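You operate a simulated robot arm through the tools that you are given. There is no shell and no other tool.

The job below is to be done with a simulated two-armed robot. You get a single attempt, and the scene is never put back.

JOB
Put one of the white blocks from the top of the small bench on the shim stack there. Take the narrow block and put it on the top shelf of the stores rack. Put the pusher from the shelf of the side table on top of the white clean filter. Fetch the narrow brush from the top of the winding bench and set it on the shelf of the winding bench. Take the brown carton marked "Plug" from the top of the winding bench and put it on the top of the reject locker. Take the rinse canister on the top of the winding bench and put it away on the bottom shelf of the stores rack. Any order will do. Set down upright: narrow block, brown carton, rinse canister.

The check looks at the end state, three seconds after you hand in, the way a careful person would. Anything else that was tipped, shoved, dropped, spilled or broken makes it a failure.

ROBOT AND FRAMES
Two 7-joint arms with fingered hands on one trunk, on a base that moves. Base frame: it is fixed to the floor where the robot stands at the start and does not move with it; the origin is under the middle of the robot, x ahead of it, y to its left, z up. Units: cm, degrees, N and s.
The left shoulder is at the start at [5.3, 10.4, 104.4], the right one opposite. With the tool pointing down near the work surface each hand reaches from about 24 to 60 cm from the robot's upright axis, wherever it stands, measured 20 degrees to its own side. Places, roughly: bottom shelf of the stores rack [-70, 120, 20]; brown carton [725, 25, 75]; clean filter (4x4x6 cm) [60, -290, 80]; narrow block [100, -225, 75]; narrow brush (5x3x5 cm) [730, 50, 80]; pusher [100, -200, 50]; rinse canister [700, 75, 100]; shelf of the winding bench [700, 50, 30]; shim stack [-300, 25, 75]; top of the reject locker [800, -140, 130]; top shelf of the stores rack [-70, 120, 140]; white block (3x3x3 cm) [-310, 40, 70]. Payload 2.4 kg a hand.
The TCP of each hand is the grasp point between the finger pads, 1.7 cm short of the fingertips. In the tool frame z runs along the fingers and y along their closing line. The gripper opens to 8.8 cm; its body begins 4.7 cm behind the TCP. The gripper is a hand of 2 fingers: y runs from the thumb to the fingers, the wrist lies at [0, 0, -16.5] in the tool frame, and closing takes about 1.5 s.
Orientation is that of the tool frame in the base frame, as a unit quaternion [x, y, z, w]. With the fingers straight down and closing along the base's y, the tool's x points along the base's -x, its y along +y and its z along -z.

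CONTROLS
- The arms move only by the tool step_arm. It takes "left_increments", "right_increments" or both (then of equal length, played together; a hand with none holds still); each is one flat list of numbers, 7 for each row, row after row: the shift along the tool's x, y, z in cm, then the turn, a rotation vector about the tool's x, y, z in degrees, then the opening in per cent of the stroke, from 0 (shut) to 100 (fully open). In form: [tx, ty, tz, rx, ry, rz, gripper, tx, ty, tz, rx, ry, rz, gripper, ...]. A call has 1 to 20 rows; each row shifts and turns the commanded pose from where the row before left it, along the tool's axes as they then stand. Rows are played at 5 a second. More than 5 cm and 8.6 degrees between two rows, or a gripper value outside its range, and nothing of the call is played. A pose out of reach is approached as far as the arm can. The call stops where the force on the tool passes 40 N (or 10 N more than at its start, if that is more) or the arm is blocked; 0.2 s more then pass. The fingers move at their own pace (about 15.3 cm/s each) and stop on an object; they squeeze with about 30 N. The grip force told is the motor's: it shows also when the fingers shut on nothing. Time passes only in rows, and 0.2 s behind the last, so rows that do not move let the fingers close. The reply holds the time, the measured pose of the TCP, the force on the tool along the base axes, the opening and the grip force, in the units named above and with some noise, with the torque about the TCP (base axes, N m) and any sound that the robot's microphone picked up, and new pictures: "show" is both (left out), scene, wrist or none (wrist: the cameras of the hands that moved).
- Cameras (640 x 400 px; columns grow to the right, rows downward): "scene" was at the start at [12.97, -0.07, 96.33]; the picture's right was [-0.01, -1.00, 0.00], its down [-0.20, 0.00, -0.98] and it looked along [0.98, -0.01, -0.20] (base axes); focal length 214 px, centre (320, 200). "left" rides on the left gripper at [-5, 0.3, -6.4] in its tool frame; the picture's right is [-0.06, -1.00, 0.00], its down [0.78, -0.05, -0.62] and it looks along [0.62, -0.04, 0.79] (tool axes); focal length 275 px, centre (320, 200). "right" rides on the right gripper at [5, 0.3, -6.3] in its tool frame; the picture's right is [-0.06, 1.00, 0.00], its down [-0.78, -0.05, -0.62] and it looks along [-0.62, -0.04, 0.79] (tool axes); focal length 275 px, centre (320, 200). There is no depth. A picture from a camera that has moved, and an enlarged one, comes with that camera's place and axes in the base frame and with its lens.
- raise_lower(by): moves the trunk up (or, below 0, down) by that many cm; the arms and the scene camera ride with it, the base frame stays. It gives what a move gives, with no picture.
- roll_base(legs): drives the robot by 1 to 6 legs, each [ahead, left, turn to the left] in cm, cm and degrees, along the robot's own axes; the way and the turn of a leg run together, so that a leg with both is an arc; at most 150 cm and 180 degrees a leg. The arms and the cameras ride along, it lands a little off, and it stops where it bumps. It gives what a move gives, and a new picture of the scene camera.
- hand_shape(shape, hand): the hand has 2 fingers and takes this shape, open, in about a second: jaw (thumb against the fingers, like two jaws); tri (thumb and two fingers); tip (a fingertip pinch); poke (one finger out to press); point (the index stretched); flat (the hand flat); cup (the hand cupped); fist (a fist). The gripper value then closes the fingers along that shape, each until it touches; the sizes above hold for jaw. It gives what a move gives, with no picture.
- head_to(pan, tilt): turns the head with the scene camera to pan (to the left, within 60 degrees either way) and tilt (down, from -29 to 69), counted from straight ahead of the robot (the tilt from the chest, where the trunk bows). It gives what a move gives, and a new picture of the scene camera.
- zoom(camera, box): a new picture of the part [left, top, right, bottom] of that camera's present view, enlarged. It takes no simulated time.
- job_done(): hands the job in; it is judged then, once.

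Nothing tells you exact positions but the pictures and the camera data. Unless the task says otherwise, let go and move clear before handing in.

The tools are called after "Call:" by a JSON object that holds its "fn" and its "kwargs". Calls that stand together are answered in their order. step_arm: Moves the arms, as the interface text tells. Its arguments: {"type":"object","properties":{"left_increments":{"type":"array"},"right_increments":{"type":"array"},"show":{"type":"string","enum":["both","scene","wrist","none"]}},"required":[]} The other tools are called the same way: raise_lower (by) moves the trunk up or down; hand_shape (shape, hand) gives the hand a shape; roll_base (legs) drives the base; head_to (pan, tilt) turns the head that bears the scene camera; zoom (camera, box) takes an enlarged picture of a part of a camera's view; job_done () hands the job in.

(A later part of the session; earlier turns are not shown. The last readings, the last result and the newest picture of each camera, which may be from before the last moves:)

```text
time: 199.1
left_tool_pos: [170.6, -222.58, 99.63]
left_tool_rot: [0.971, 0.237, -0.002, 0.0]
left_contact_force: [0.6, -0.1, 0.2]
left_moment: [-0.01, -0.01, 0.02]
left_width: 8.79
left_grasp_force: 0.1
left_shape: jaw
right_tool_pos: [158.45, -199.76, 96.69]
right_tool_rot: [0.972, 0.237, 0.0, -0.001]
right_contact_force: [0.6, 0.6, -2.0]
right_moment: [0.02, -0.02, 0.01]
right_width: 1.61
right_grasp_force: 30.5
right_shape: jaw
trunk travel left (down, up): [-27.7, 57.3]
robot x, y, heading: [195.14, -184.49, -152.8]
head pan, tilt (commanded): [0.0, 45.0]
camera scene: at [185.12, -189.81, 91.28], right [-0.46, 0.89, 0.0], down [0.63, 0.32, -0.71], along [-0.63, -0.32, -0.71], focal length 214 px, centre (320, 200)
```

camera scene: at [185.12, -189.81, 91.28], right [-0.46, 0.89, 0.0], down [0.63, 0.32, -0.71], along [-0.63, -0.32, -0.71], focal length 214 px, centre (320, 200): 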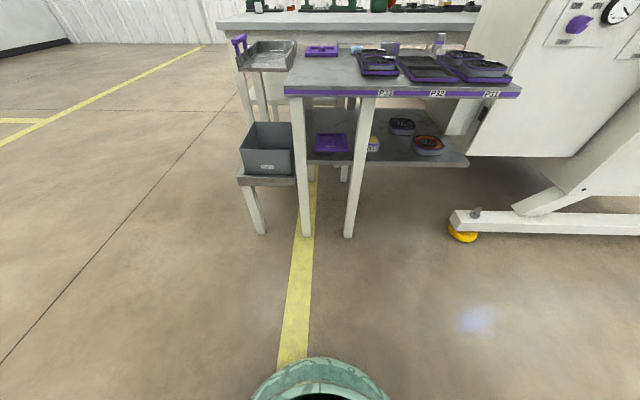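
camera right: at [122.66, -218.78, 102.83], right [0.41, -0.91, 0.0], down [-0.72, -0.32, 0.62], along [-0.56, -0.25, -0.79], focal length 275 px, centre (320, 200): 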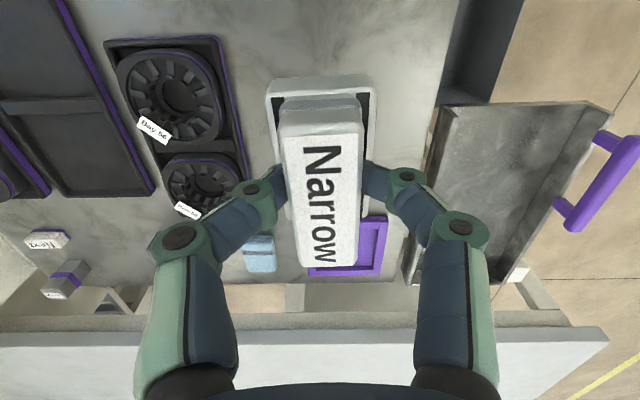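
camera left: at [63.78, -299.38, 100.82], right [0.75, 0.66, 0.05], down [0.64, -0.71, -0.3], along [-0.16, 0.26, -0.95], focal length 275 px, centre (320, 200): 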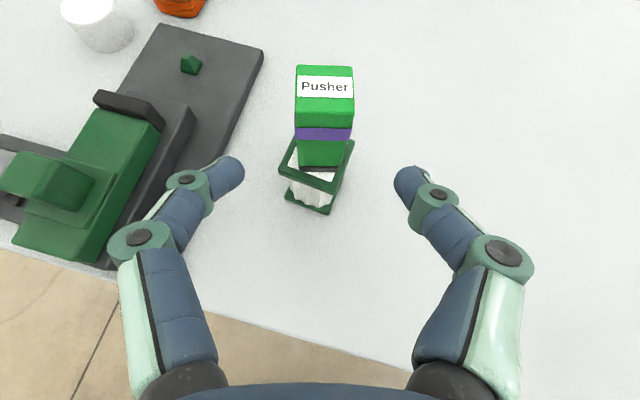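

The narrow block is secure. I'll drive back toward the stores rack: turn right to heading ≈114°, go up the corridor, then over to the rack.

Call:
{"fn": "roll_base", "kwargs": {"legs": [[0, 0, -93], [136, 0, 0], [0, 0, 39], [130, 0, 0], [0, 0, -36]]}}

Call:
{"fn": "head_to", "kwargs": {"pan": 20, "tilt": 5}}

```text
time: 214.4
left_tool_pos: [57.52, -44.57, 100.2]
left_tool_rot: [0.979, -0.202, -0.008, 0.004]
left_contact_force: [-0.4, 0.1, -1.3]
left_moment: [0.02, 0.0, 0.0]
left_width: 8.78
left_grasp_force: 0.1
left_shape: jaw
right_tool_pos: [66.99, -20.71, 96.93]
right_tool_rot: [0.981, -0.195, -0.005, 0.004]
right_contact_force: [0.0, -0.7, -1.9]
right_moment: [0.02, -0.03, 0.01]
right_width: 1.64
right_grasp_force: 30.2
right_shape: jaw
trunk travel left (down, up): [-27.7, 57.3]
robot x, y, heading: [101.6, -39.92, 157.4]
head pan, tilt (commanded): [0.0, 45.0]
stopped in leg 4: the robot was blocked; the commanded pose is now the measured one
camera scene: at [91.93, -34.46, 91.42], right [0.38, 0.92, -0.01], down [0.65, -0.28, -0.71], along [-0.66, 0.27, -0.7], focal length 214 px, centre (320, 200)
```

scene: 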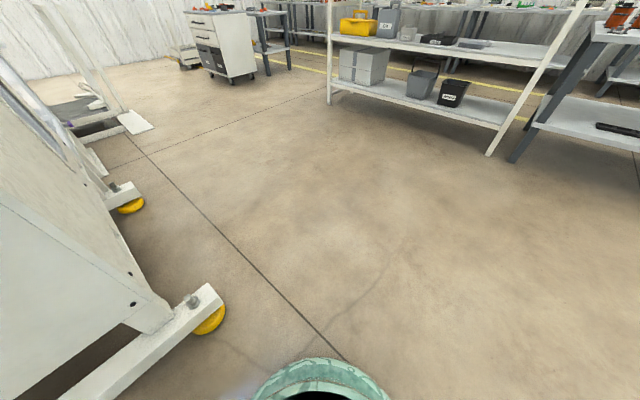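

```text
time: 215.5
left_tool_pos: [57.43, -44.55, 100.03]
left_tool_rot: [0.98, -0.201, -0.005, 0.007]
left_contact_force: [0.2, 0.0, 0.1]
left_moment: [0.01, 0.01, -0.01]
left_width: 8.79
left_grasp_force: 0.0
left_shape: jaw
right_tool_pos: [66.97, -20.82, 96.91]
right_tool_rot: [0.981, -0.196, -0.005, 0.004]
right_contact_force: [-0.5, 0.2, -2.3]
right_moment: [0.01, 0.03, 0.01]
right_width: 1.62
right_grasp_force: 30.4
right_shape: jaw
trunk travel left (down, up): [-27.7, 57.3]
robot x, y, heading: [101.1, -39.9, 157.3]
head pan, tilt (commanded): [20.0, 5.0]
camera scene: at [90.27, -36.91, 97.72], right [0.05, 1.0, -0.01], down [0.08, -0.02, -1.0], along [-1.0, 0.04, -0.08], focal length 214 px, centre (320, 200)
```

scene: 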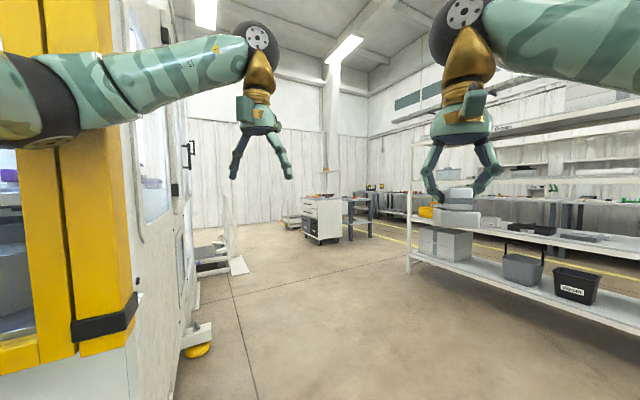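

The base stopped because the left elbow touched the machine's yellow post. I'll move straight away from the machine (right), and give it a wide berth.

Call:
{"fn": "roll_base", "kwargs": {"legs": [[-6, -6, 0], [0, -30, 0]]}}

```text
time: 218.2
left_tool_pos: [75.62, -14.52, 99.42]
left_tool_rot: [0.98, -0.199, -0.001, -0.001]
left_contact_force: [-0.6, -0.5, -0.1]
left_moment: [-0.02, 0.01, 0.02]
left_width: 8.81
left_grasp_force: 0.1
left_shape: jaw
right_tool_pos: [85.11, 9.4, 96.6]
right_tool_rot: [0.981, -0.194, 0.001, -0.002]
right_contact_force: [-0.1, 0.1, -2.3]
right_moment: [0.0, 0.02, -0.01]
right_width: 1.62
right_grasp_force: 29.9
right_shape: jaw
trunk travel left (down, up): [-27.7, 57.3]
robot x, y, heading: [120.69, -8.67, 157.6]
head pan, tilt (commanded): [20.0, 5.0]
camera scene: at [108.42, -7.03, 97.58], right [0.04, 1.0, 0.0], down [0.09, 0.0, -1.0], along [-1.0, 0.04, -0.09], focal length 214 px, centre (320, 200)
```

scene: 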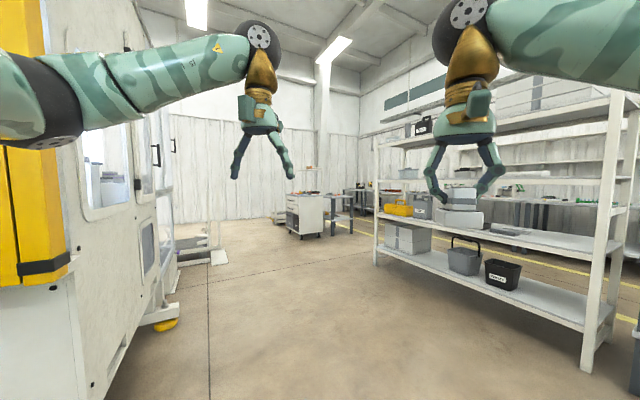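

The arm is free again. Now I'll drive to about 90 cm in front of the rack and raise the trunk to see its top shelf.

Call:
{"fn": "roll_base", "kwargs": {"legs": [[112, -8, 0], [0, 0, -41.6]]}}

Call:
{"fn": "raise_lower", "kwargs": {"by": 40}}

Call:
{"fn": "raise_lower", "kwargs": {"by": 17}}

Call:
{"fn": "head_to", "kwargs": {"pan": 10, "tilt": 15}}

```text
time: 225.9
left_tool_pos: [-17.48, 67.76, 99.42]
left_tool_rot: [0.843, -0.539, -0.001, -0.002]
left_contact_force: [-0.3, 0.0, -1.2]
left_moment: [-0.05, 0.03, 0.0]
left_width: 8.78
left_grasp_force: 0.0
left_shape: jaw
right_tool_pos: [5.66, 79.22, 96.63]
right_tool_rot: [0.845, -0.534, 0.001, -0.002]
right_contact_force: [0.6, -0.1, -1.9]
right_moment: [-0.02, -0.02, -0.06]
right_width: 1.65
right_grasp_force: 29.6
right_shape: jaw
trunk travel left (down, up): [-27.7, 57.3]
robot x, y, heading: [19.66, 42.05, 115.4]
head pan, tilt (commanded): [20.0, 5.0]
camera scene: at [11.88, 51.61, 97.58], right [0.7, 0.71, 0.0], down [0.06, -0.06, -1.0], along [-0.71, 0.7, -0.09], focal length 214 px, centre (320, 200)
```

scene: 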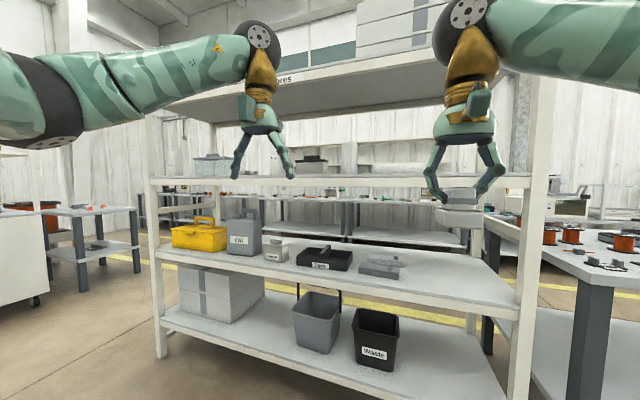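

```text
time: 229.8
left_tool_pos: [-17.44, 67.8, 139.43]
left_tool_rot: [0.842, -0.539, -0.001, -0.001]
left_contact_force: [0.0, -0.2, -0.2]
left_moment: [-0.01, 0.03, -0.01]
left_width: 8.76
left_grasp_force: 0.0
left_shape: jaw
right_tool_pos: [5.58, 79.15, 136.65]
right_tool_rot: [0.845, -0.534, 0.001, -0.001]
right_contact_force: [0.2, 0.2, -1.9]
right_moment: [-0.02, 0.04, 0.03]
right_width: 1.63
right_grasp_force: 29.7
right_shape: jaw
trunk travel left (down, up): [-67.7, 17.3]
robot x, y, heading: [19.63, 42.08, 115.5]
head pan, tilt (commanded): [20.0, 5.0]
```

```text
time: 231.7
left_tool_pos: [-17.57, 67.88, 156.27]
left_tool_rot: [0.842, -0.54, -0.002, -0.001]
left_contact_force: [0.6, 0.0, -0.1]
left_moment: [-0.01, 0.01, -0.01]
left_width: 8.79
left_grasp_force: 0.1
left_shape: jaw
right_tool_pos: [5.71, 79.37, 153.63]
right_tool_rot: [0.845, -0.534, 0.002, -0.002]
right_contact_force: [0.2, 0.8, -1.8]
right_moment: [-0.02, 0.0, -0.01]
right_width: 1.62
right_grasp_force: 29.9
right_shape: jaw
trunk travel left (down, up): [-84.7, 0.3]
robot x, y, heading: [19.39, 42.06, 115.5]
head pan, tilt (commanded): [20.0, 5.0]
```

```text
time: 232.4
left_tool_pos: [-17.47, 67.83, 156.45]
left_tool_rot: [0.843, -0.539, -0.001, -0.001]
left_contact_force: [0.1, 0.4, 0.2]
left_moment: [-0.01, -0.01, 0.05]
left_width: 8.78
left_grasp_force: 0.1
left_shape: jaw
right_tool_pos: [5.62, 79.12, 153.62]
right_tool_rot: [0.846, -0.534, 0.001, -0.001]
right_contact_force: [0.1, 0.2, -2.3]
right_moment: [-0.01, 0.04, -0.04]
right_width: 1.65
right_grasp_force: 30.3
right_shape: jaw
trunk travel left (down, up): [-84.7, 0.3]
robot x, y, heading: [19.38, 42.07, 115.3]
head pan, tilt (commanded): [10.0, 15.0]
camera scene: at [13.34, 52.06, 153.15], right [0.81, 0.58, 0.0], down [0.15, -0.21, -0.97], along [-0.56, 0.79, -0.26], focal length 214 px, centre (320, 200)
```

scene: 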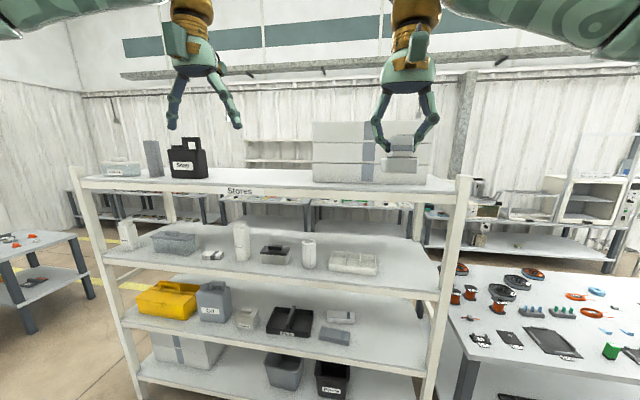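

The top shelf has a free stretch between the "Soap" caddy and the large grey box. I'll pull the left hand back out of the way, then drive in front of that gap.

Call:
{"fn": "step_arm", "kwargs": {"left_increments": [3, -2, -3, 0, 0, 0, 100, 3, -2, -3, 0, 0, 0, 100, 3, -2, -3, 0, 0, 0, 100], "show": "none"}}

Call:
{"fn": "roll_base", "kwargs": {"legs": [[15, 49, 0.6], [25, 0, 0]]}}

Call:
{"fn": "head_to", "kwargs": {"pan": 0, "tilt": 25}}

```text
time: 233.2
left_tool_pos: [-8.01, 62.11, 165.34]
left_tool_rot: [0.843, -0.538, -0.002, 0.0]
left_contact_force: [-0.1, 0.5, 0.2]
left_moment: [0.02, 0.0, -0.03]
left_width: 8.76
left_grasp_force: 0.1
left_shape: jaw
right_tool_pos: [5.72, 79.11, 153.74]
right_tool_rot: [0.846, -0.534, 0.001, -0.002]
right_contact_force: [0.3, 0.6, -1.0]
right_moment: [0.03, 0.01, 0.01]
right_width: 1.62
right_grasp_force: 30.1
right_shape: jaw
trunk travel left (down, up): [-84.7, 0.3]
robot x, y, heading: [19.66, 42.33, 115.4]
head pan, tilt (commanded): [10.0, 15.0]
```

```text
time: 237.6
left_tool_pos: [-69.72, 76.5, 165.19]
left_tool_rot: [0.845, -0.535, -0.001, -0.001]
left_contact_force: [0.7, 0.0, 0.0]
left_moment: [0.01, -0.02, -0.03]
left_width: 8.78
left_grasp_force: 0.1
left_shape: jaw
right_tool_pos: [-56.05, 93.66, 153.61]
right_tool_rot: [0.848, -0.53, 0.002, -0.002]
right_contact_force: [0.5, -0.4, -1.2]
right_moment: [-0.05, -0.01, -0.02]
right_width: 1.62
right_grasp_force: 30.7
right_shape: jaw
trunk travel left (down, up): [-84.7, 0.3]
robot x, y, heading: [-41.55, 56.53, 116.2]
head pan, tilt (commanded): [10.0, 15.0]
camera scene: at [-48.02, 66.62, 153.14], right [0.81, 0.59, 0.0], down [0.15, -0.21, -0.97], along [-0.57, 0.78, -0.26], focal length 214 px, centre (320, 200)
```

scene: 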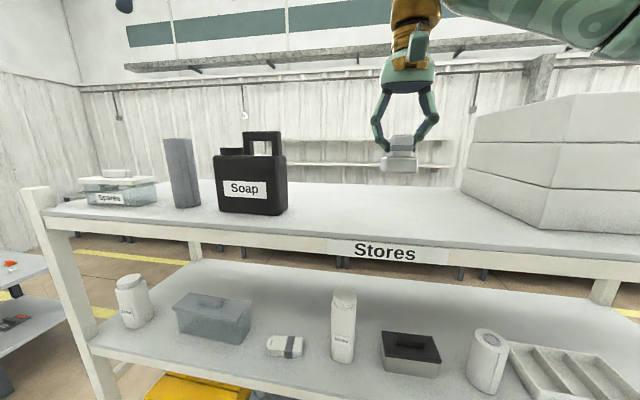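

```text
time: 238.3
left_tool_pos: [-69.66, 76.4, 165.35]
left_tool_rot: [0.845, -0.534, -0.001, -0.001]
left_contact_force: [0.2, -0.6, -0.7]
left_moment: [0.01, -0.02, 0.0]
left_width: 8.77
left_grasp_force: 0.0
left_shape: jaw
right_tool_pos: [-56.03, 93.59, 153.64]
right_tool_rot: [0.848, -0.53, 0.001, -0.002]
right_contact_force: [0.8, -1.3, -1.2]
right_moment: [0.01, 0.03, -0.01]
right_width: 1.61
right_grasp_force: 30.1
right_shape: jaw
trunk travel left (down, up): [-84.7, 0.3]
robot x, y, heading: [-41.59, 56.88, 115.9]
head pan, tilt (commanded): [0.0, 25.0]
camera scene: at [-46.56, 67.3, 151.53], right [0.9, 0.44, 0.0], down [0.19, -0.38, -0.91], along [-0.4, 0.81, -0.42], focal length 214 px, centre (320, 200)
```

scene: 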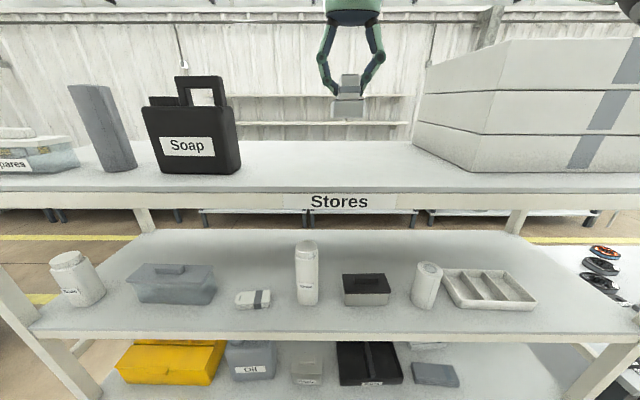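

The gap is straight ahead. I'll drive 10 cm closer, then check the right forearm's clearance from the big box.

Call:
{"fn": "roll_base", "kwargs": {"legs": [[10, 0, 0]]}}

Call:
{"fn": "head_to", "kwargs": {"pan": -35, "tilt": 15}}

Call:
{"fn": "step_arm", "kwargs": {"right_increments": [0, 0, 0, 0, 0, 0, 5], "show": "wrist"}}

```text
time: 239.5
left_tool_pos: [-74.0, 85.51, 165.27]
left_tool_rot: [0.846, -0.534, -0.001, 0.0]
left_contact_force: [-0.4, -0.4, -0.4]
left_moment: [-0.02, -0.06, -0.01]
left_width: 8.77
left_grasp_force: 0.0
left_shape: jaw
right_tool_pos: [-60.45, 102.73, 153.66]
right_tool_rot: [0.849, -0.529, 0.001, -0.002]
right_contact_force: [-0.3, 0.5, -1.5]
right_moment: [0.02, -0.03, 0.02]
right_width: 1.64
right_grasp_force: 30.2
right_shape: jaw
trunk travel left (down, up): [-84.7, 0.3]
robot x, y, heading: [-45.91, 65.41, 116.0]
head pan, tilt (commanded): [0.0, 25.0]
camera scene: at [-50.96, 76.34, 151.52], right [0.9, 0.44, 0.0], down [0.19, -0.38, -0.91], along [-0.4, 0.81, -0.42], focal length 214 px, centre (320, 200)
```

scene: 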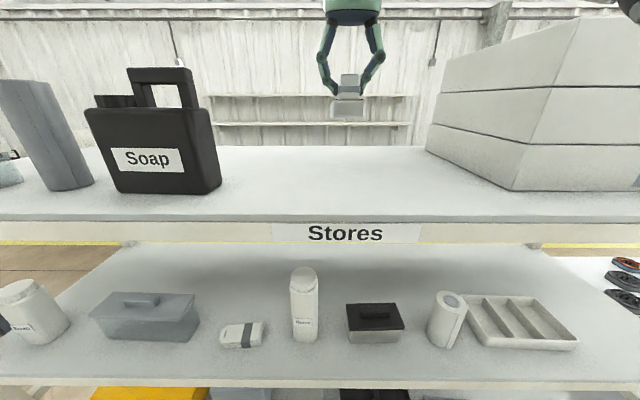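

```text
time: 240.5
left_tool_pos: [-74.1, 85.52, 165.32]
left_tool_rot: [0.845, -0.534, -0.001, 0.0]
left_contact_force: [0.6, -0.3, -0.2]
left_moment: [0.0, -0.01, 0.01]
left_width: 8.82
left_grasp_force: 0.0
left_shape: jaw
right_tool_pos: [-60.3, 102.72, 153.6]
right_tool_rot: [0.848, -0.53, 0.001, -0.001]
right_contact_force: [0.0, -0.5, -1.6]
right_moment: [0.01, -0.04, 0.0]
right_width: 1.61
right_grasp_force: 30.2
right_shape: jaw
trunk travel left (down, up): [-84.7, 0.3]
robot x, y, heading: [-46.05, 65.49, 116.1]
head pan, tilt (commanded): [-35.0, 15.0]
camera scene: at [-45.47, 77.27, 153.14], right [0.99, -0.16, 0.0], down [-0.04, -0.26, -0.97], along [0.15, 0.95, -0.26], focal length 214 px, centre (320, 200)
```

scene: 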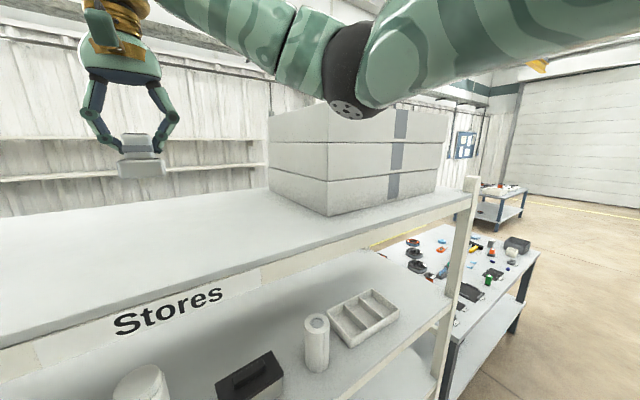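

```text
time: 240.9
left_tool_pos: [-74.01, 85.47, 165.16]
left_tool_rot: [0.845, -0.534, -0.001, -0.001]
left_contact_force: [0.0, 0.6, 0.4]
left_moment: [0.02, 0.0, 0.01]
left_width: 8.79
left_grasp_force: 0.0
left_shape: jaw
right_tool_pos: [-60.46, 102.69, 153.64]
right_tool_rot: [0.848, -0.529, 0.001, 0.0]
right_contact_force: [1.4, -1.4, -2.4]
right_moment: [-0.01, -0.01, 0.02]
right_width: 1.6
right_grasp_force: 30.1
right_shape: jaw
trunk travel left (down, up): [-84.7, 0.3]
robot x, y, heading: [-45.92, 65.64, 116.1]
head pan, tilt (commanded): [-35.0, 15.0]
camera right: at [-58.55, 98.12, 159.85], right [-0.92, -0.38, 0.0], down [-0.3, 0.72, 0.62], along [-0.23, 0.57, -0.79], focal length 275 px, centre (320, 200)
```

right: 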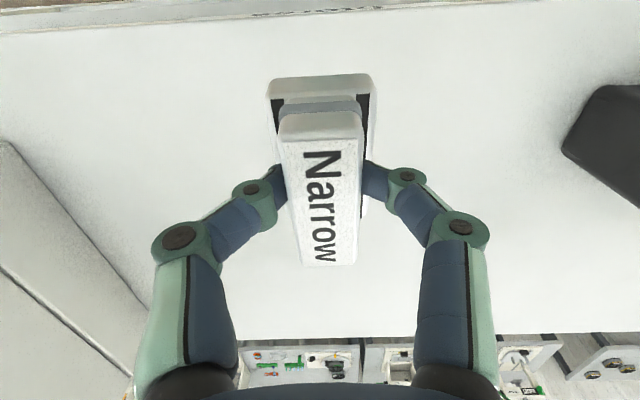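

The elbow stays in front of the rack, about 14 cm from the box. I'll extend the hand 5.7 cm over the shelf and lower 7 cm, then look.

Call:
{"fn": "step_arm", "kwargs": {"right_increments": [-3, 0, 0, 0, 0, 0, 5, -2.7, 0, 0, 0, 0, 0, 5, 0, 0, 3.5, 0, 0, 0, 5, 0, 0, 3.5, 0, 0, 0, 5, 0, 0, 0, 0, 0, 0, 5], "show": "both"}}

Call:
{"fn": "head_to", "kwargs": {"pan": -5, "tilt": 15}}

Call:
{"fn": "zoom", "kwargs": {"camera": "scene", "box": [240, 90, 440, 230]}}

```text
time: 242.1
left_tool_pos: [-74.05, 85.4, 165.31]
left_tool_rot: [0.844, -0.536, -0.001, -0.001]
left_contact_force: [0.5, -0.2, -0.1]
left_moment: [0.03, -0.02, 0.02]
left_width: 8.78
left_grasp_force: 0.0
left_shape: jaw
right_tool_pos: [-62.94, 107.73, 146.63]
right_tool_rot: [0.848, -0.529, 0.002, -0.001]
right_contact_force: [0.0, -0.6, -2.2]
right_moment: [-0.01, 0.0, 0.01]
right_width: 1.62
right_grasp_force: 29.8
right_shape: jaw
trunk travel left (down, up): [-84.7, 0.3]
robot x, y, heading: [-45.8, 65.56, 115.8]
head pan, tilt (commanded): [-35.0, 15.0]
camera scene: at [-45.44, 77.23, 153.15], right [0.99, -0.16, 0.0], down [-0.04, -0.26, -0.97], along [0.15, 0.95, -0.26], focal length 214 px, centre (320, 200)
camera right: at [-61.02, 103.29, 152.91], right [-0.92, -0.38, 0.0], down [-0.3, 0.72, 0.62], along [-0.23, 0.57, -0.79], focal length 275 px, centre (320, 200)
```

scene: 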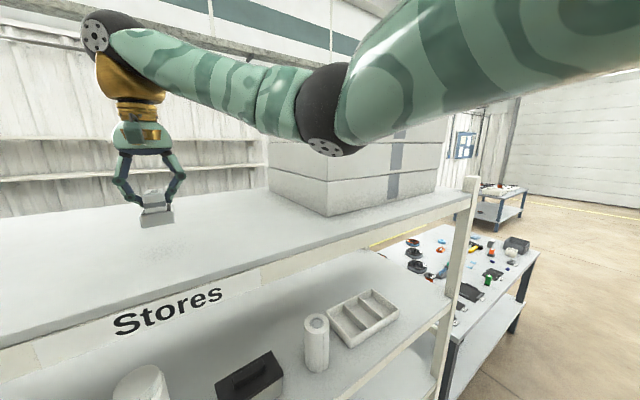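
right: 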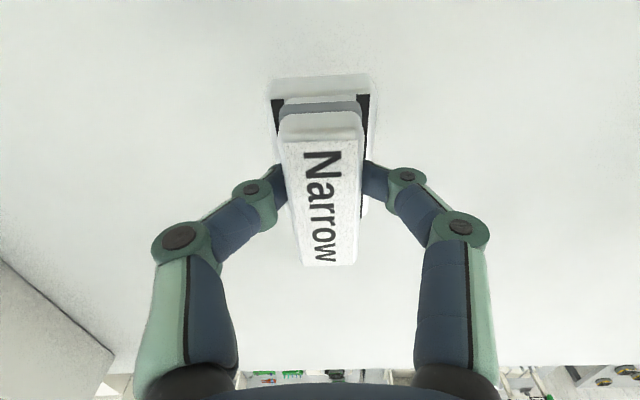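

```text
time: 243.0
left_tool_pos: [-74.13, 85.42, 165.27]
left_tool_rot: [0.846, -0.534, -0.002, -0.001]
left_contact_force: [1.1, -0.9, 0.0]
left_moment: [0.03, 0.01, -0.02]
left_width: 8.77
left_grasp_force: 0.0
left_shape: jaw
right_tool_pos: [-62.95, 107.79, 146.73]
right_tool_rot: [0.849, -0.529, 0.001, -0.002]
right_contact_force: [0.1, 0.5, -1.7]
right_moment: [0.0, 0.01, 0.0]
right_width: 1.64
right_grasp_force: 30.0
right_shape: jaw
trunk travel left (down, up): [-84.7, 0.3]
robot x, y, heading: [-46.04, 65.81, 116.0]
head pan, tilt (commanded): [-5.0, 15.0]
camera scene: at [-50.24, 76.75, 153.15], right [0.93, 0.36, 0.0], down [0.09, -0.24, -0.97], along [-0.35, 0.9, -0.26], focal length 214 px, centre (320, 200)
```

scene: 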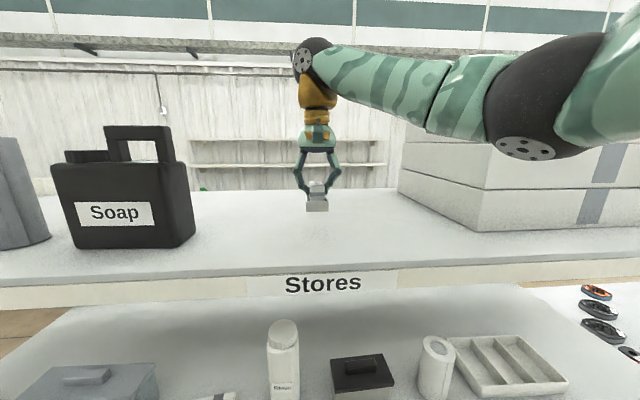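

```text
2.86 times, centred on (340, 160) of scene
camera zoom: at [-50.24, 76.75, 153.15], right [0.93, 0.36, 0.0], down [0.09, -0.24, -0.97], along [-0.35, 0.9, -0.26], focal length 613 px, centre (263, 314)
```

zoom: 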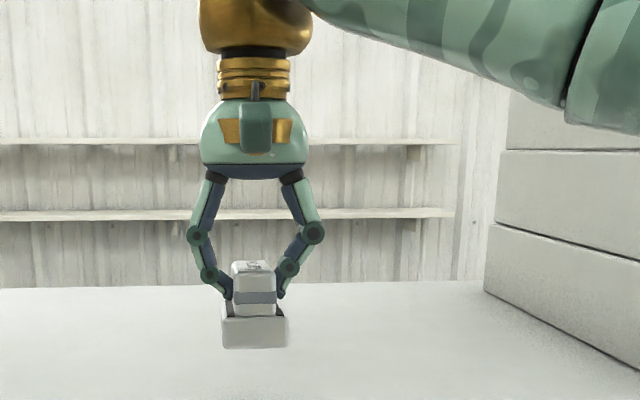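

The block is above clear shelf. I'll lower 2.8 cm, then creep to contact.

Call:
{"fn": "step_arm", "kwargs": {"right_increments": [0, 0, 1.5, 0, 0, 0, 5, 0, 0, 1.3, 0, 0, 0, 5, 0, 0, 0, 0, 0, 0, 5], "show": "none"}}

Call:
{"fn": "zoom", "kwargs": {"camera": "scene", "box": [240, 130, 400, 240]}}

```text
time: 243.8
left_tool_pos: [-74.18, 85.45, 165.29]
left_tool_rot: [0.846, -0.533, -0.002, -0.001]
left_contact_force: [-0.4, -0.5, -0.7]
left_moment: [-0.01, -0.04, -0.02]
left_width: 8.82
left_grasp_force: 0.1
left_shape: jaw
right_tool_pos: [-62.86, 107.92, 143.8]
right_tool_rot: [0.848, -0.529, 0.001, -0.001]
right_contact_force: [0.5, -0.9, -1.3]
right_moment: [0.01, 0.02, 0.02]
right_width: 1.61
right_grasp_force: 29.6
right_shape: jaw
trunk travel left (down, up): [-84.7, 0.3]
robot x, y, heading: [-46.14, 65.54, 116.0]
head pan, tilt (commanded): [-5.0, 15.0]
```

```text
3.64 times, centred on (320, 185) of scene
camera zoom: at [-50.26, 76.74, 153.15], right [0.93, 0.36, 0.0], down [0.09, -0.24, -0.97], along [-0.35, 0.9, -0.26], focal length 780 px, centre (320, 254)
```

zoom: 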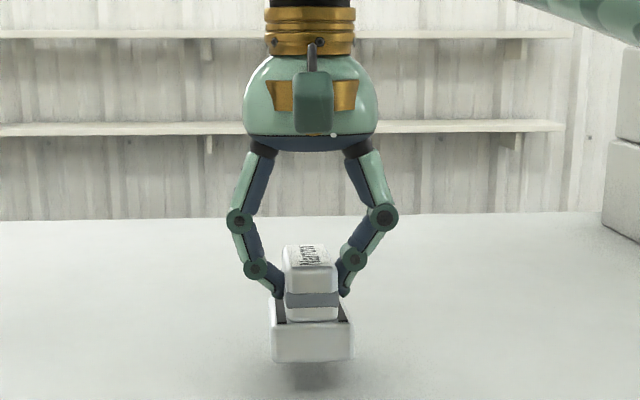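

Its shadow shows about 1–2 cm left. Lowering in small steps.

Call:
{"fn": "step_arm", "kwargs": {"right_increments": [0, 0, 0.6, 0, 0, 0, 5, 0, 0, 0, 0, 0, 0, 5], "show": "none"}}

Call:
{"fn": "step_arm", "kwargs": {"right_increments": [0, 0, 0.3, 0, 0, 0, 5, 0, 0, 0, 0, 0, 0, 5], "show": "none"}}

Call:
{"fn": "zoom", "kwargs": {"camera": "scene", "box": [270, 160, 350, 240]}}

```text
time: 244.4
left_tool_pos: [-74.09, 85.48, 165.2]
left_tool_rot: [0.846, -0.533, -0.002, -0.002]
left_contact_force: [-0.2, -0.1, 0.5]
left_moment: [-0.01, -0.01, -0.03]
left_width: 8.79
left_grasp_force: 0.0
left_shape: jaw
right_tool_pos: [-62.9, 107.84, 143.25]
right_tool_rot: [0.848, -0.53, 0.001, -0.002]
right_contact_force: [-0.6, -0.2, -2.2]
right_moment: [0.02, -0.05, 0.0]
right_width: 1.63
right_grasp_force: 30.0
right_shape: jaw
trunk travel left (down, up): [-84.7, 0.3]
robot x, y, heading: [-46.07, 65.65, 115.8]
head pan, tilt (commanded): [-5.0, 15.0]
```

```text
time: 245.0
left_tool_pos: [-74.05, 85.42, 165.35]
left_tool_rot: [0.846, -0.533, -0.001, -0.001]
left_contact_force: [0.2, 0.6, -0.3]
left_moment: [0.01, -0.03, -0.04]
left_width: 8.77
left_grasp_force: 0.1
left_shape: jaw
right_tool_pos: [-62.87, 107.83, 142.86]
right_tool_rot: [0.848, -0.529, 0.0, -0.002]
right_contact_force: [-0.2, 0.4, -1.3]
right_moment: [-0.02, 0.0, 0.03]
right_width: 1.63
right_grasp_force: 30.2
right_shape: jaw
trunk travel left (down, up): [-84.7, 0.3]
robot x, y, heading: [-46.37, 65.58, 116.2]
head pan, tilt (commanded): [-5.0, 15.0]
```

```text
5.00 times, centred on (310, 200) of scene
camera zoom: at [-50.25, 76.74, 153.15], right [0.93, 0.36, 0.0], down [0.09, -0.24, -0.97], along [-0.35, 0.9, -0.26], focal length 1072 px, centre (370, 200)
```

zoom: 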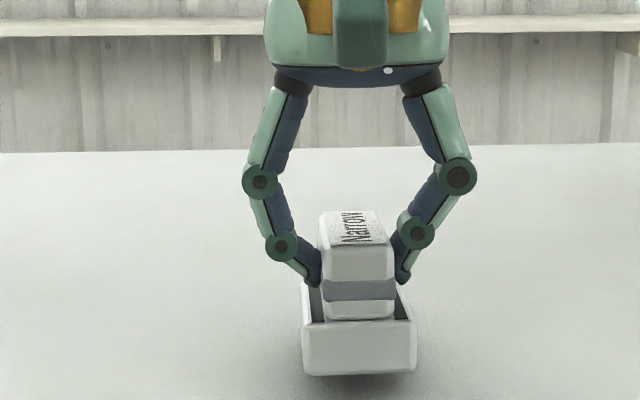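

Still not in contact; shadow is close under the block now. I'll continue in small steps.

Call:
{"fn": "step_arm", "kwargs": {"right_increments": [0, 0, 0.4, 0, 0, 0, 5, 0, 0, 0, 0, 0, 0, 5], "show": "none"}}

Call:
{"fn": "step_arm", "kwargs": {"right_increments": [0, 0, 0.3, 0, 0, 0, 5, 0, 0, 0, 0, 0, 0, 5], "show": "none"}}

Call:
{"fn": "zoom", "kwargs": {"camera": "scene", "box": [270, 160, 350, 240]}}

```text
time: 245.6
left_tool_pos: [-74.01, 85.39, 165.37]
left_tool_rot: [0.845, -0.535, -0.002, -0.001]
left_contact_force: [0.1, -0.2, 0.7]
left_moment: [0.0, -0.04, 0.06]
left_width: 8.77
left_grasp_force: 0.0
left_shape: jaw
right_tool_pos: [-62.85, 107.83, 142.52]
right_tool_rot: [0.849, -0.529, 0.001, -0.002]
right_contact_force: [1.2, -0.6, -2.6]
right_moment: [-0.06, -0.03, 0.01]
right_width: 1.64
right_grasp_force: 29.9
right_shape: jaw
trunk travel left (down, up): [-84.7, 0.3]
robot x, y, heading: [-46.19, 65.44, 116.0]
head pan, tilt (commanded): [-5.0, 15.0]
```

```text
time: 246.2
left_tool_pos: [-74.09, 85.32, 165.27]
left_tool_rot: [0.845, -0.534, -0.002, -0.001]
left_contact_force: [-0.5, -0.5, -0.4]
left_moment: [-0.03, 0.05, 0.0]
left_width: 8.79
left_grasp_force: 0.1
left_shape: jaw
right_tool_pos: [-62.91, 107.76, 142.14]
right_tool_rot: [0.848, -0.53, 0.0, -0.001]
right_contact_force: [0.9, -0.5, -1.8]
right_moment: [-0.02, 0.03, -0.01]
right_width: 1.64
right_grasp_force: 30.4
right_shape: jaw
trunk travel left (down, up): [-84.7, 0.3]
robot x, y, heading: [-45.69, 65.44, 116.1]
head pan, tilt (commanded): [-5.0, 15.0]
```

```text
5.00 times, centred on (310, 200) of scene
camera zoom: at [-50.25, 76.74, 153.15], right [0.93, 0.36, 0.0], down [0.09, -0.24, -0.97], along [-0.35, 0.9, -0.26], focal length 1072 px, centre (370, 200)
```

zoom: 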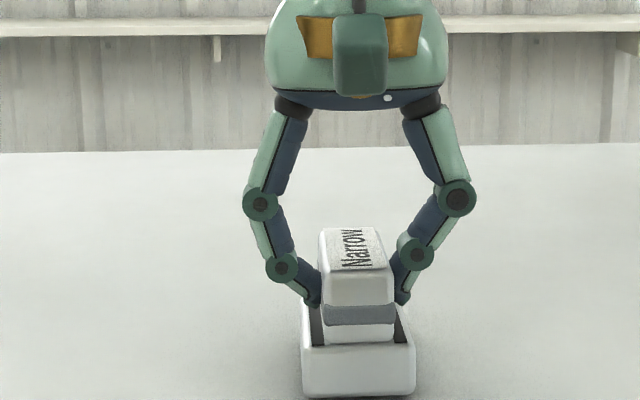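

Call:
{"fn": "step_arm", "kwargs": {"right_increments": [0, 0, 0.3, 0, 0, 0, 5, 0, 0, 0, 0, 0, 0, 5], "show": "none"}}

Call:
{"fn": "step_arm", "kwargs": {"right_increments": [0, 0, 0.3, 0, 0, 0, 5, 0, 0, 0, 0, 0, 0, 5], "show": "none"}}

Call:
{"fn": "zoom", "kwargs": {"camera": "scene", "box": [270, 170, 350, 250]}}

```text
time: 246.8
left_tool_pos: [-74.02, 85.43, 165.38]
left_tool_rot: [0.846, -0.534, -0.001, -0.003]
left_contact_force: [0.2, -0.6, -0.6]
left_moment: [-0.01, 0.0, -0.03]
left_width: 8.8
left_grasp_force: 0.1
left_shape: jaw
right_tool_pos: [-62.79, 107.79, 142.01]
right_tool_rot: [0.848, -0.529, 0.001, -0.002]
right_contact_force: [-0.1, 0.7, 6.7]
right_moment: [0.02, 0.03, 0.01]
right_width: 1.66
right_grasp_force: 30.3
right_shape: jaw
trunk travel left (down, up): [-84.7, 0.3]
robot x, y, heading: [-46.01, 65.49, 115.9]
head pan, tilt (commanded): [-5.0, 15.0]
```

```text
time: 247.4
left_tool_pos: [-74.07, 85.39, 165.36]
left_tool_rot: [0.845, -0.534, -0.001, -0.001]
left_contact_force: [-0.6, 0.4, -0.5]
left_moment: [0.0, 0.02, -0.01]
left_width: 8.79
left_grasp_force: 0.2
left_shape: jaw
right_tool_pos: [-62.79, 107.87, 141.7]
right_tool_rot: [0.848, -0.529, -0.001, -0.001]
right_contact_force: [-1.1, 3.2, 19.3]
right_moment: [0.07, -0.01, -0.01]
right_width: 2.02
right_grasp_force: 29.8
right_shape: jaw
trunk travel left (down, up): [-84.7, 0.3]
robot x, y, heading: [-45.94, 65.48, 115.9]
head pan, tilt (commanded): [-5.0, 15.0]
```

```text
5.00 times, centred on (310, 210) of scene
camera zoom: at [-50.21, 76.66, 153.17], right [0.93, 0.36, 0.0], down [0.09, -0.24, -0.97], along [-0.35, 0.9, -0.26], focal length 1072 px, centre (370, 150)
```

zoom: 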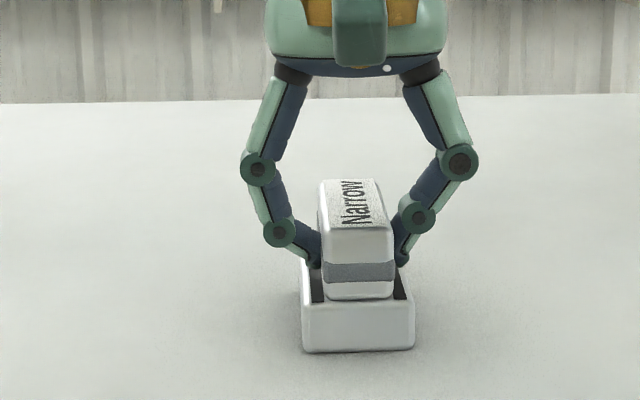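

Contact made. I'll ease up 0.3 cm, open, and rise straight up.

Call:
{"fn": "step_arm", "kwargs": {"right_increments": [0, 0, -0.3, 0, 0, 0, 5, 0, 0, 0, 0, 0, 0, 25, 0, 0, 0, 0, 0, 0, 40, 0, 0, 0, 0, 0, 0, 55, 0, 0, 0, 0, 0, 0, 55, 0, 0, -2, 0, 0, 0, 55, 0, 0, -4, 0, 0, 0, 55, 0, 0, -4, 0, 0, 0, 55], "show": "both"}}

Call:
{"fn": "zoom", "kwargs": {"camera": "scene", "box": [260, 160, 360, 240]}}

```text
time: 249.2
left_tool_pos: [-74.14, 85.41, 165.3]
left_tool_rot: [0.845, -0.534, -0.002, -0.002]
left_contact_force: [0.0, -0.4, 0.1]
left_moment: [0.01, -0.03, 0.01]
left_width: 8.8
left_grasp_force: 0.1
left_shape: jaw
right_tool_pos: [-62.81, 107.79, 152.03]
right_tool_rot: [0.848, -0.53, 0.0, -0.002]
right_contact_force: [1.0, 0.2, 0.4]
right_moment: [0.03, -0.02, 0.02]
right_width: 4.8
right_grasp_force: 0.1
right_shape: jaw
trunk travel left (down, up): [-84.7, 0.3]
robot x, y, heading: [-46.29, 65.21, 115.9]
head pan, tilt (commanded): [-5.0, 15.0]
camera scene: at [-50.22, 76.72, 153.15], right [0.93, 0.36, 0.0], down [0.09, -0.24, -0.97], along [-0.35, 0.9, -0.26], focal length 214 px, centre (320, 200)
camera right: at [-60.95, 103.25, 158.21], right [-0.92, -0.38, 0.0], down [-0.3, 0.72, 0.62], along [-0.23, 0.57, -0.79], focal length 275 px, centre (320, 200)
```

scene: 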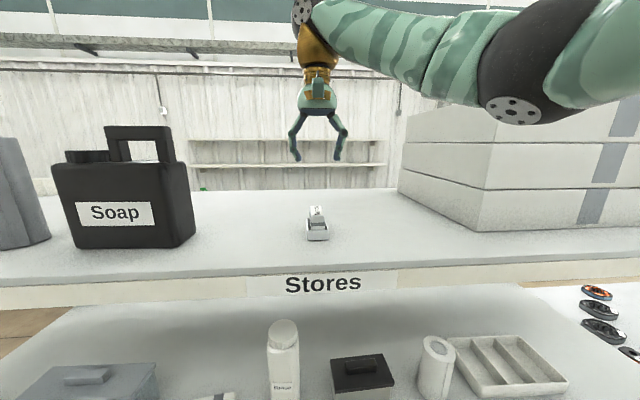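
right: 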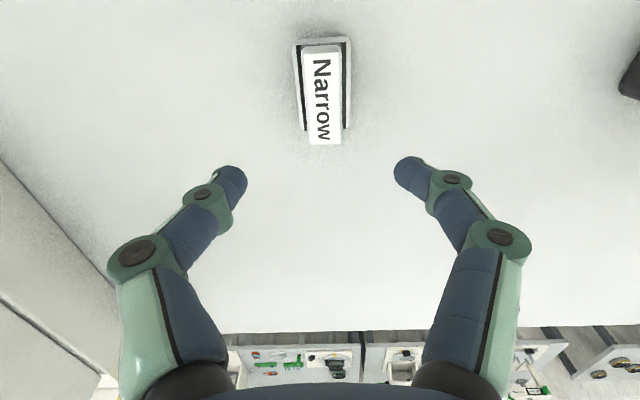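

```text
5.00 times, centred on (310, 200) of scene
camera zoom: at [-50.22, 76.72, 153.15], right [0.93, 0.36, 0.0], down [0.09, -0.24, -0.97], along [-0.35, 0.9, -0.26], focal length 1072 px, centre (370, 200)
```

zoom: 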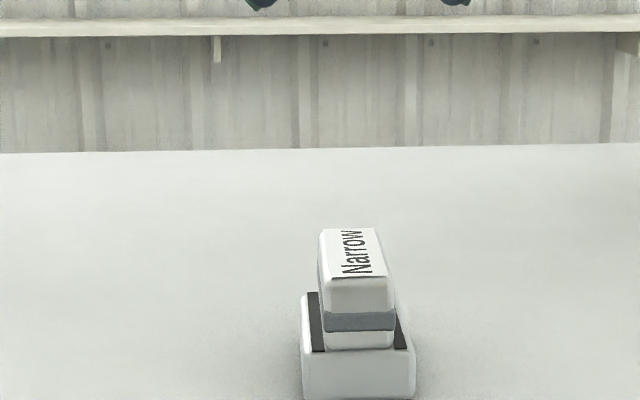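

The narrow block stands on the top shelf of the stores rack. Now I'll back away, lower the trunk for travel, and head toward the winding bench about 7 m ahead of the start.

Call:
{"fn": "roll_base", "kwargs": {"legs": [[-50, 0, 0]]}}

Call:
{"fn": "raise_lower", "kwargs": {"by": -40}}

Call:
{"fn": "step_arm", "kwargs": {"right_increments": [3.5, 0, 0, 0, 0, 0, 100, 3.5, 0, 0, 0, 0, 0, 100, 2, 0, 0, 0, 0, 0, 100], "left_increments": [0, 0, 3, 0, 0, 0, 100, 0, 0, 3, 0, 0, 0, 100, 0, 0, 0, 0, 0, 0, 100], "show": "none"}}

Call:
{"fn": "head_to", "kwargs": {"pan": 0, "tilt": 10}}

Call:
{"fn": "roll_base", "kwargs": {"legs": [[0, 0, -116]]}}

```text
time: 252.2
left_tool_pos: [-52.2, 40.54, 165.3]
left_tool_rot: [0.846, -0.532, -0.002, -0.001]
left_contact_force: [-0.2, -0.2, -0.1]
left_moment: [-0.01, -0.01, 0.01]
left_width: 8.78
left_grasp_force: 0.0
left_shape: jaw
right_tool_pos: [-41.02, 62.84, 151.87]
right_tool_rot: [0.85, -0.527, 0.001, -0.001]
right_contact_force: [-0.2, -0.2, -0.2]
right_moment: [0.01, 0.02, 0.0]
right_width: 4.81
right_grasp_force: 0.1
right_shape: jaw
trunk travel left (down, up): [-84.7, 0.3]
robot x, y, heading: [-23.53, 20.55, 116.2]
head pan, tilt (commanded): [-5.0, 15.0]
camera scene: at [-28.33, 31.86, 153.15], right [0.93, 0.36, 0.0], down [0.09, -0.24, -0.97], along [-0.35, 0.9, -0.26], focal length 214 px, centre (320, 200)
```

scene: 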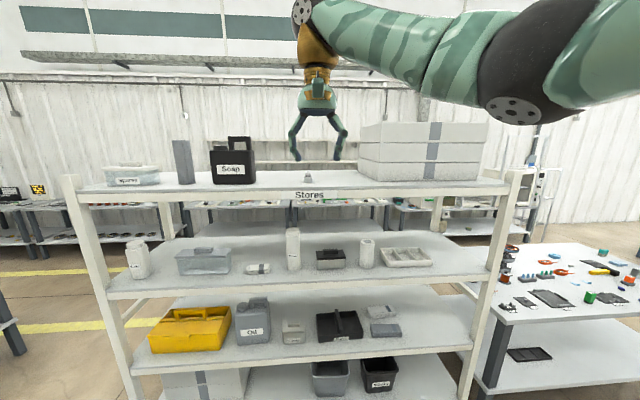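

```text
time: 256.0
left_tool_pos: [-52.19, 40.51, 125.32]
left_tool_rot: [0.846, -0.533, -0.002, -0.001]
left_contact_force: [0.7, 0.1, -0.6]
left_moment: [0.0, 0.0, -0.01]
left_width: 8.77
left_grasp_force: 0.0
left_shape: jaw
right_tool_pos: [-41.03, 62.98, 111.95]
right_tool_rot: [0.849, -0.528, 0.001, -0.001]
right_contact_force: [-0.2, -0.9, 0.1]
right_moment: [0.02, 0.01, -0.01]
right_width: 4.81
right_grasp_force: 0.1
right_shape: jaw
trunk travel left (down, up): [-44.7, 40.3]
robot x, y, heading: [-23.78, 21.23, 116.3]
head pan, tilt (commanded): [-5.0, 15.0]
```

```text
time: 256.8
left_tool_pos: [-52.27, 40.65, 119.36]
left_tool_rot: [0.846, -0.533, -0.001, -0.001]
left_contact_force: [-0.1, 0.4, 0.3]
left_moment: [-0.02, 0.01, 0.01]
left_width: 8.79
left_grasp_force: 0.1
left_shape: jaw
right_tool_pos: [-36.93, 54.74, 111.91]
right_tool_rot: [0.849, -0.528, 0.001, -0.002]
right_contact_force: [-0.1, 0.2, -0.4]
right_moment: [0.0, -0.01, -0.02]
right_width: 8.8
right_grasp_force: 0.1
right_shape: jaw
trunk travel left (down, up): [-44.7, 40.3]
robot x, y, heading: [-24.21, 20.69, 116.3]
head pan, tilt (commanded): [-5.0, 15.0]
```

```text
time: 257.4
left_tool_pos: [-52.22, 40.42, 119.37]
left_tool_rot: [0.846, -0.532, -0.001, -0.001]
left_contact_force: [0.0, 0.2, 0.2]
left_moment: [0.01, -0.02, 0.03]
left_width: 8.81
left_grasp_force: 0.0
left_shape: jaw
right_tool_pos: [-37.1, 54.81, 111.95]
right_tool_rot: [0.849, -0.529, 0.001, -0.001]
right_contact_force: [0.4, -0.1, -0.1]
right_moment: [0.01, 0.03, 0.01]
right_width: 8.78
right_grasp_force: 0.0
right_shape: jaw
trunk travel left (down, up): [-44.7, 40.3]
robot x, y, heading: [-23.98, 20.96, 116.0]
head pan, tilt (commanded): [0.0, 10.0]
camera scene: at [-29.19, 31.78, 113.85], right [0.9, 0.44, 0.0], down [0.08, -0.16, -0.98], along [-0.43, 0.88, -0.17], focal length 214 px, centre (320, 200)
```

scene: 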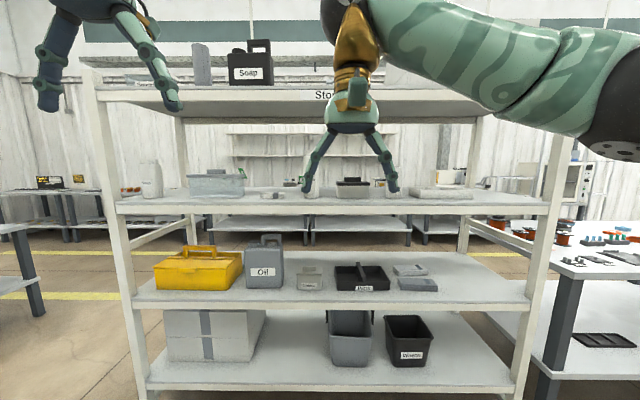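

```text
time: 262.7
left_tool_pos: [5.94, 37.3, 119.37]
left_tool_rot: [0.002, 1.0, 0.0, 0.002]
left_contact_force: [-0.3, -0.6, -0.2]
left_moment: [0.02, 0.0, 0.0]
left_width: 8.78
left_grasp_force: 0.1
left_shape: jaw
right_tool_pos: [12.26, 17.51, 111.96]
right_tool_rot: [-0.002, 1.0, -0.001, 0.001]
right_contact_force: [-0.3, 0.7, -0.5]
right_moment: [0.0, 0.01, -0.03]
right_width: 8.77
right_grasp_force: 0.1
right_shape: jaw
trunk travel left (down, up): [-44.7, 40.3]
robot x, y, heading: [-23.83, 20.94, 0.2]
head pan, tilt (commanded): [0.0, 10.0]
camera scene: at [-11.61, 20.85, 113.85], right [0.0, -1.0, 0.0], down [-0.17, 0.0, -0.98], along [0.98, 0.0, -0.17], focal length 214 px, centre (320, 200)
```

scene: 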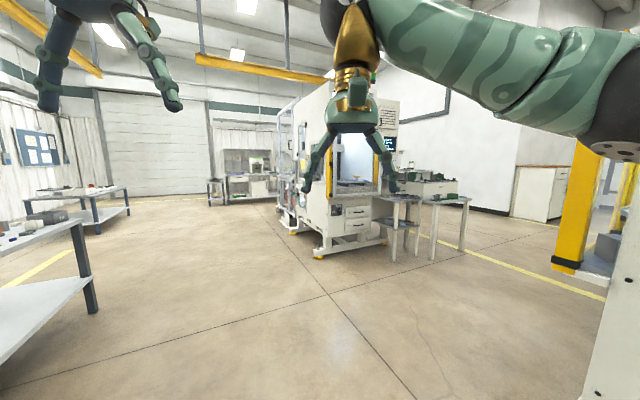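

The rack's bottom shelf has free space right of the waste bin and left of the bucket, useful later. The winding bench is hidden behind the big machine; I'll drive along the corridor to the left of that machine.

Call:
{"fn": "roll_base", "kwargs": {"legs": [[0, 0, 22], [145, 0, 0], [140, 0, 0]]}}

```text
time: 277.7
left_tool_pos: [263.45, 155.67, 119.32]
left_tool_rot: [-0.191, 0.982, 0.001, 0.001]
left_contact_force: [-0.2, -1.2, -1.3]
left_moment: [0.02, 0.02, -0.02]
left_width: 8.79
left_grasp_force: 0.1
left_shape: jaw
right_tool_pos: [276.69, 139.55, 111.95]
right_tool_rot: [-0.196, 0.981, -0.002, 0.0]
right_contact_force: [-0.1, 0.6, -0.5]
right_moment: [-0.06, -0.04, -0.01]
right_width: 8.79
right_grasp_force: 0.1
right_shape: jaw
trunk travel left (down, up): [-44.7, 40.3]
robot x, y, heading: [241.77, 128.73, 22.6]
head pan, tilt (commanded): [0.0, 10.0]
camera scene: at [253.41, 133.53, 113.85], right [0.38, -0.92, 0.0], down [-0.16, -0.07, -0.98], along [0.91, 0.38, -0.17], focal length 214 px, centre (320, 200)
```

scene: 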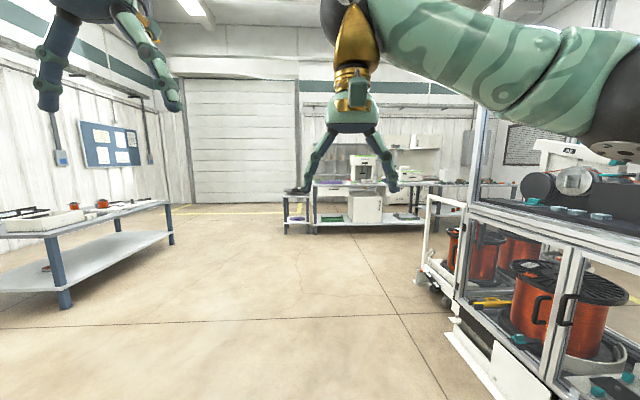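

I'm in the corridor; the bench should be beyond the machine's far corner on the right. I'll continue ahead, keeping left of the machine and its trolley.

Call:
{"fn": "roll_base", "kwargs": {"legs": [[140, 0, 0], [0, 0, -28], [130, 0, 0]]}}

Call:
{"fn": "head_to", "kwargs": {"pan": -30, "tilt": 10}}

```text
time: 292.3
left_tool_pos: [533.51, 180.89, 119.42]
left_tool_rot: [0.066, 0.998, 0.0, 0.002]
left_contact_force: [0.4, -0.1, 0.0]
left_moment: [-0.02, 0.0, -0.01]
left_width: 8.79
left_grasp_force: 0.0
left_shape: jaw
right_tool_pos: [537.21, 160.4, 112.0]
right_tool_rot: [0.061, 0.998, -0.002, 0.0]
right_contact_force: [-0.4, -0.1, 0.0]
right_moment: [0.02, 0.0, -0.01]
right_width: 8.78
right_grasp_force: 0.0
right_shape: jaw
trunk travel left (down, up): [-44.7, 40.3]
robot x, y, heading: [501.69, 168.49, -7.0]
head pan, tilt (commanded): [0.0, 10.0]
camera scene: at [513.91, 166.75, 113.85], right [-0.12, -0.99, 0.0], down [-0.17, 0.02, -0.98], along [0.98, -0.12, -0.17], focal length 214 px, centre (320, 200)
```

scene: 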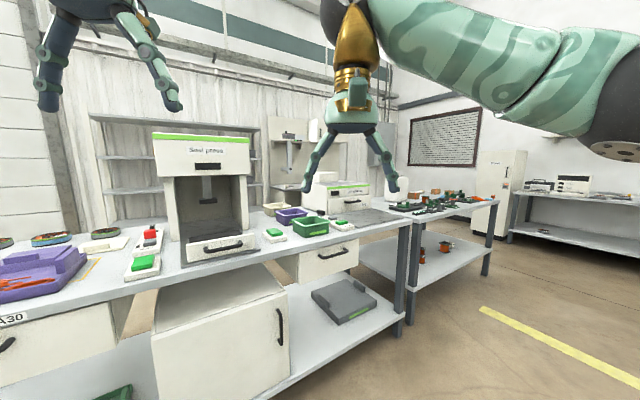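

```text
time: 293.2
left_tool_pos: [533.62, 180.86, 119.4]
left_tool_rot: [0.066, 0.998, 0.0, 0.002]
left_contact_force: [-0.2, 0.0, 0.4]
left_moment: [0.02, -0.01, 0.0]
left_width: 8.78
left_grasp_force: 0.1
left_shape: jaw
right_tool_pos: [537.22, 160.44, 112.13]
right_tool_rot: [0.061, 0.998, -0.001, 0.001]
right_contact_force: [0.2, -0.3, -0.4]
right_moment: [-0.02, 0.0, 0.01]
right_width: 8.78
right_grasp_force: 0.0
right_shape: jaw
trunk travel left (down, up): [-44.7, 40.3]
robot x, y, heading: [501.5, 167.6, -7.0]
head pan, tilt (commanded): [-30.0, 10.0]
camera scene: at [512.16, 162.38, 113.76], right [-0.59, -0.81, 0.0], down [-0.15, 0.11, -0.98], along [0.79, -0.58, -0.18], focal length 214 px, centre (320, 200)
```

scene: 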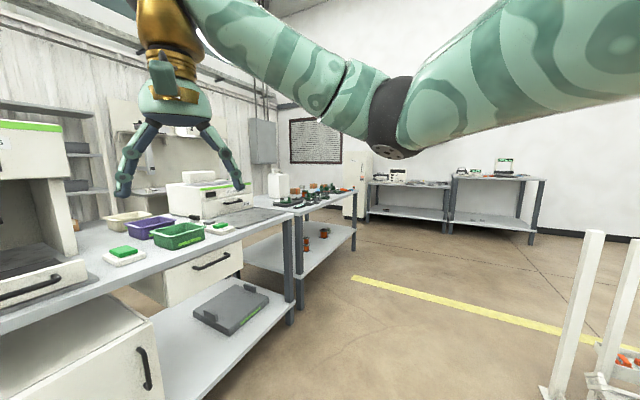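

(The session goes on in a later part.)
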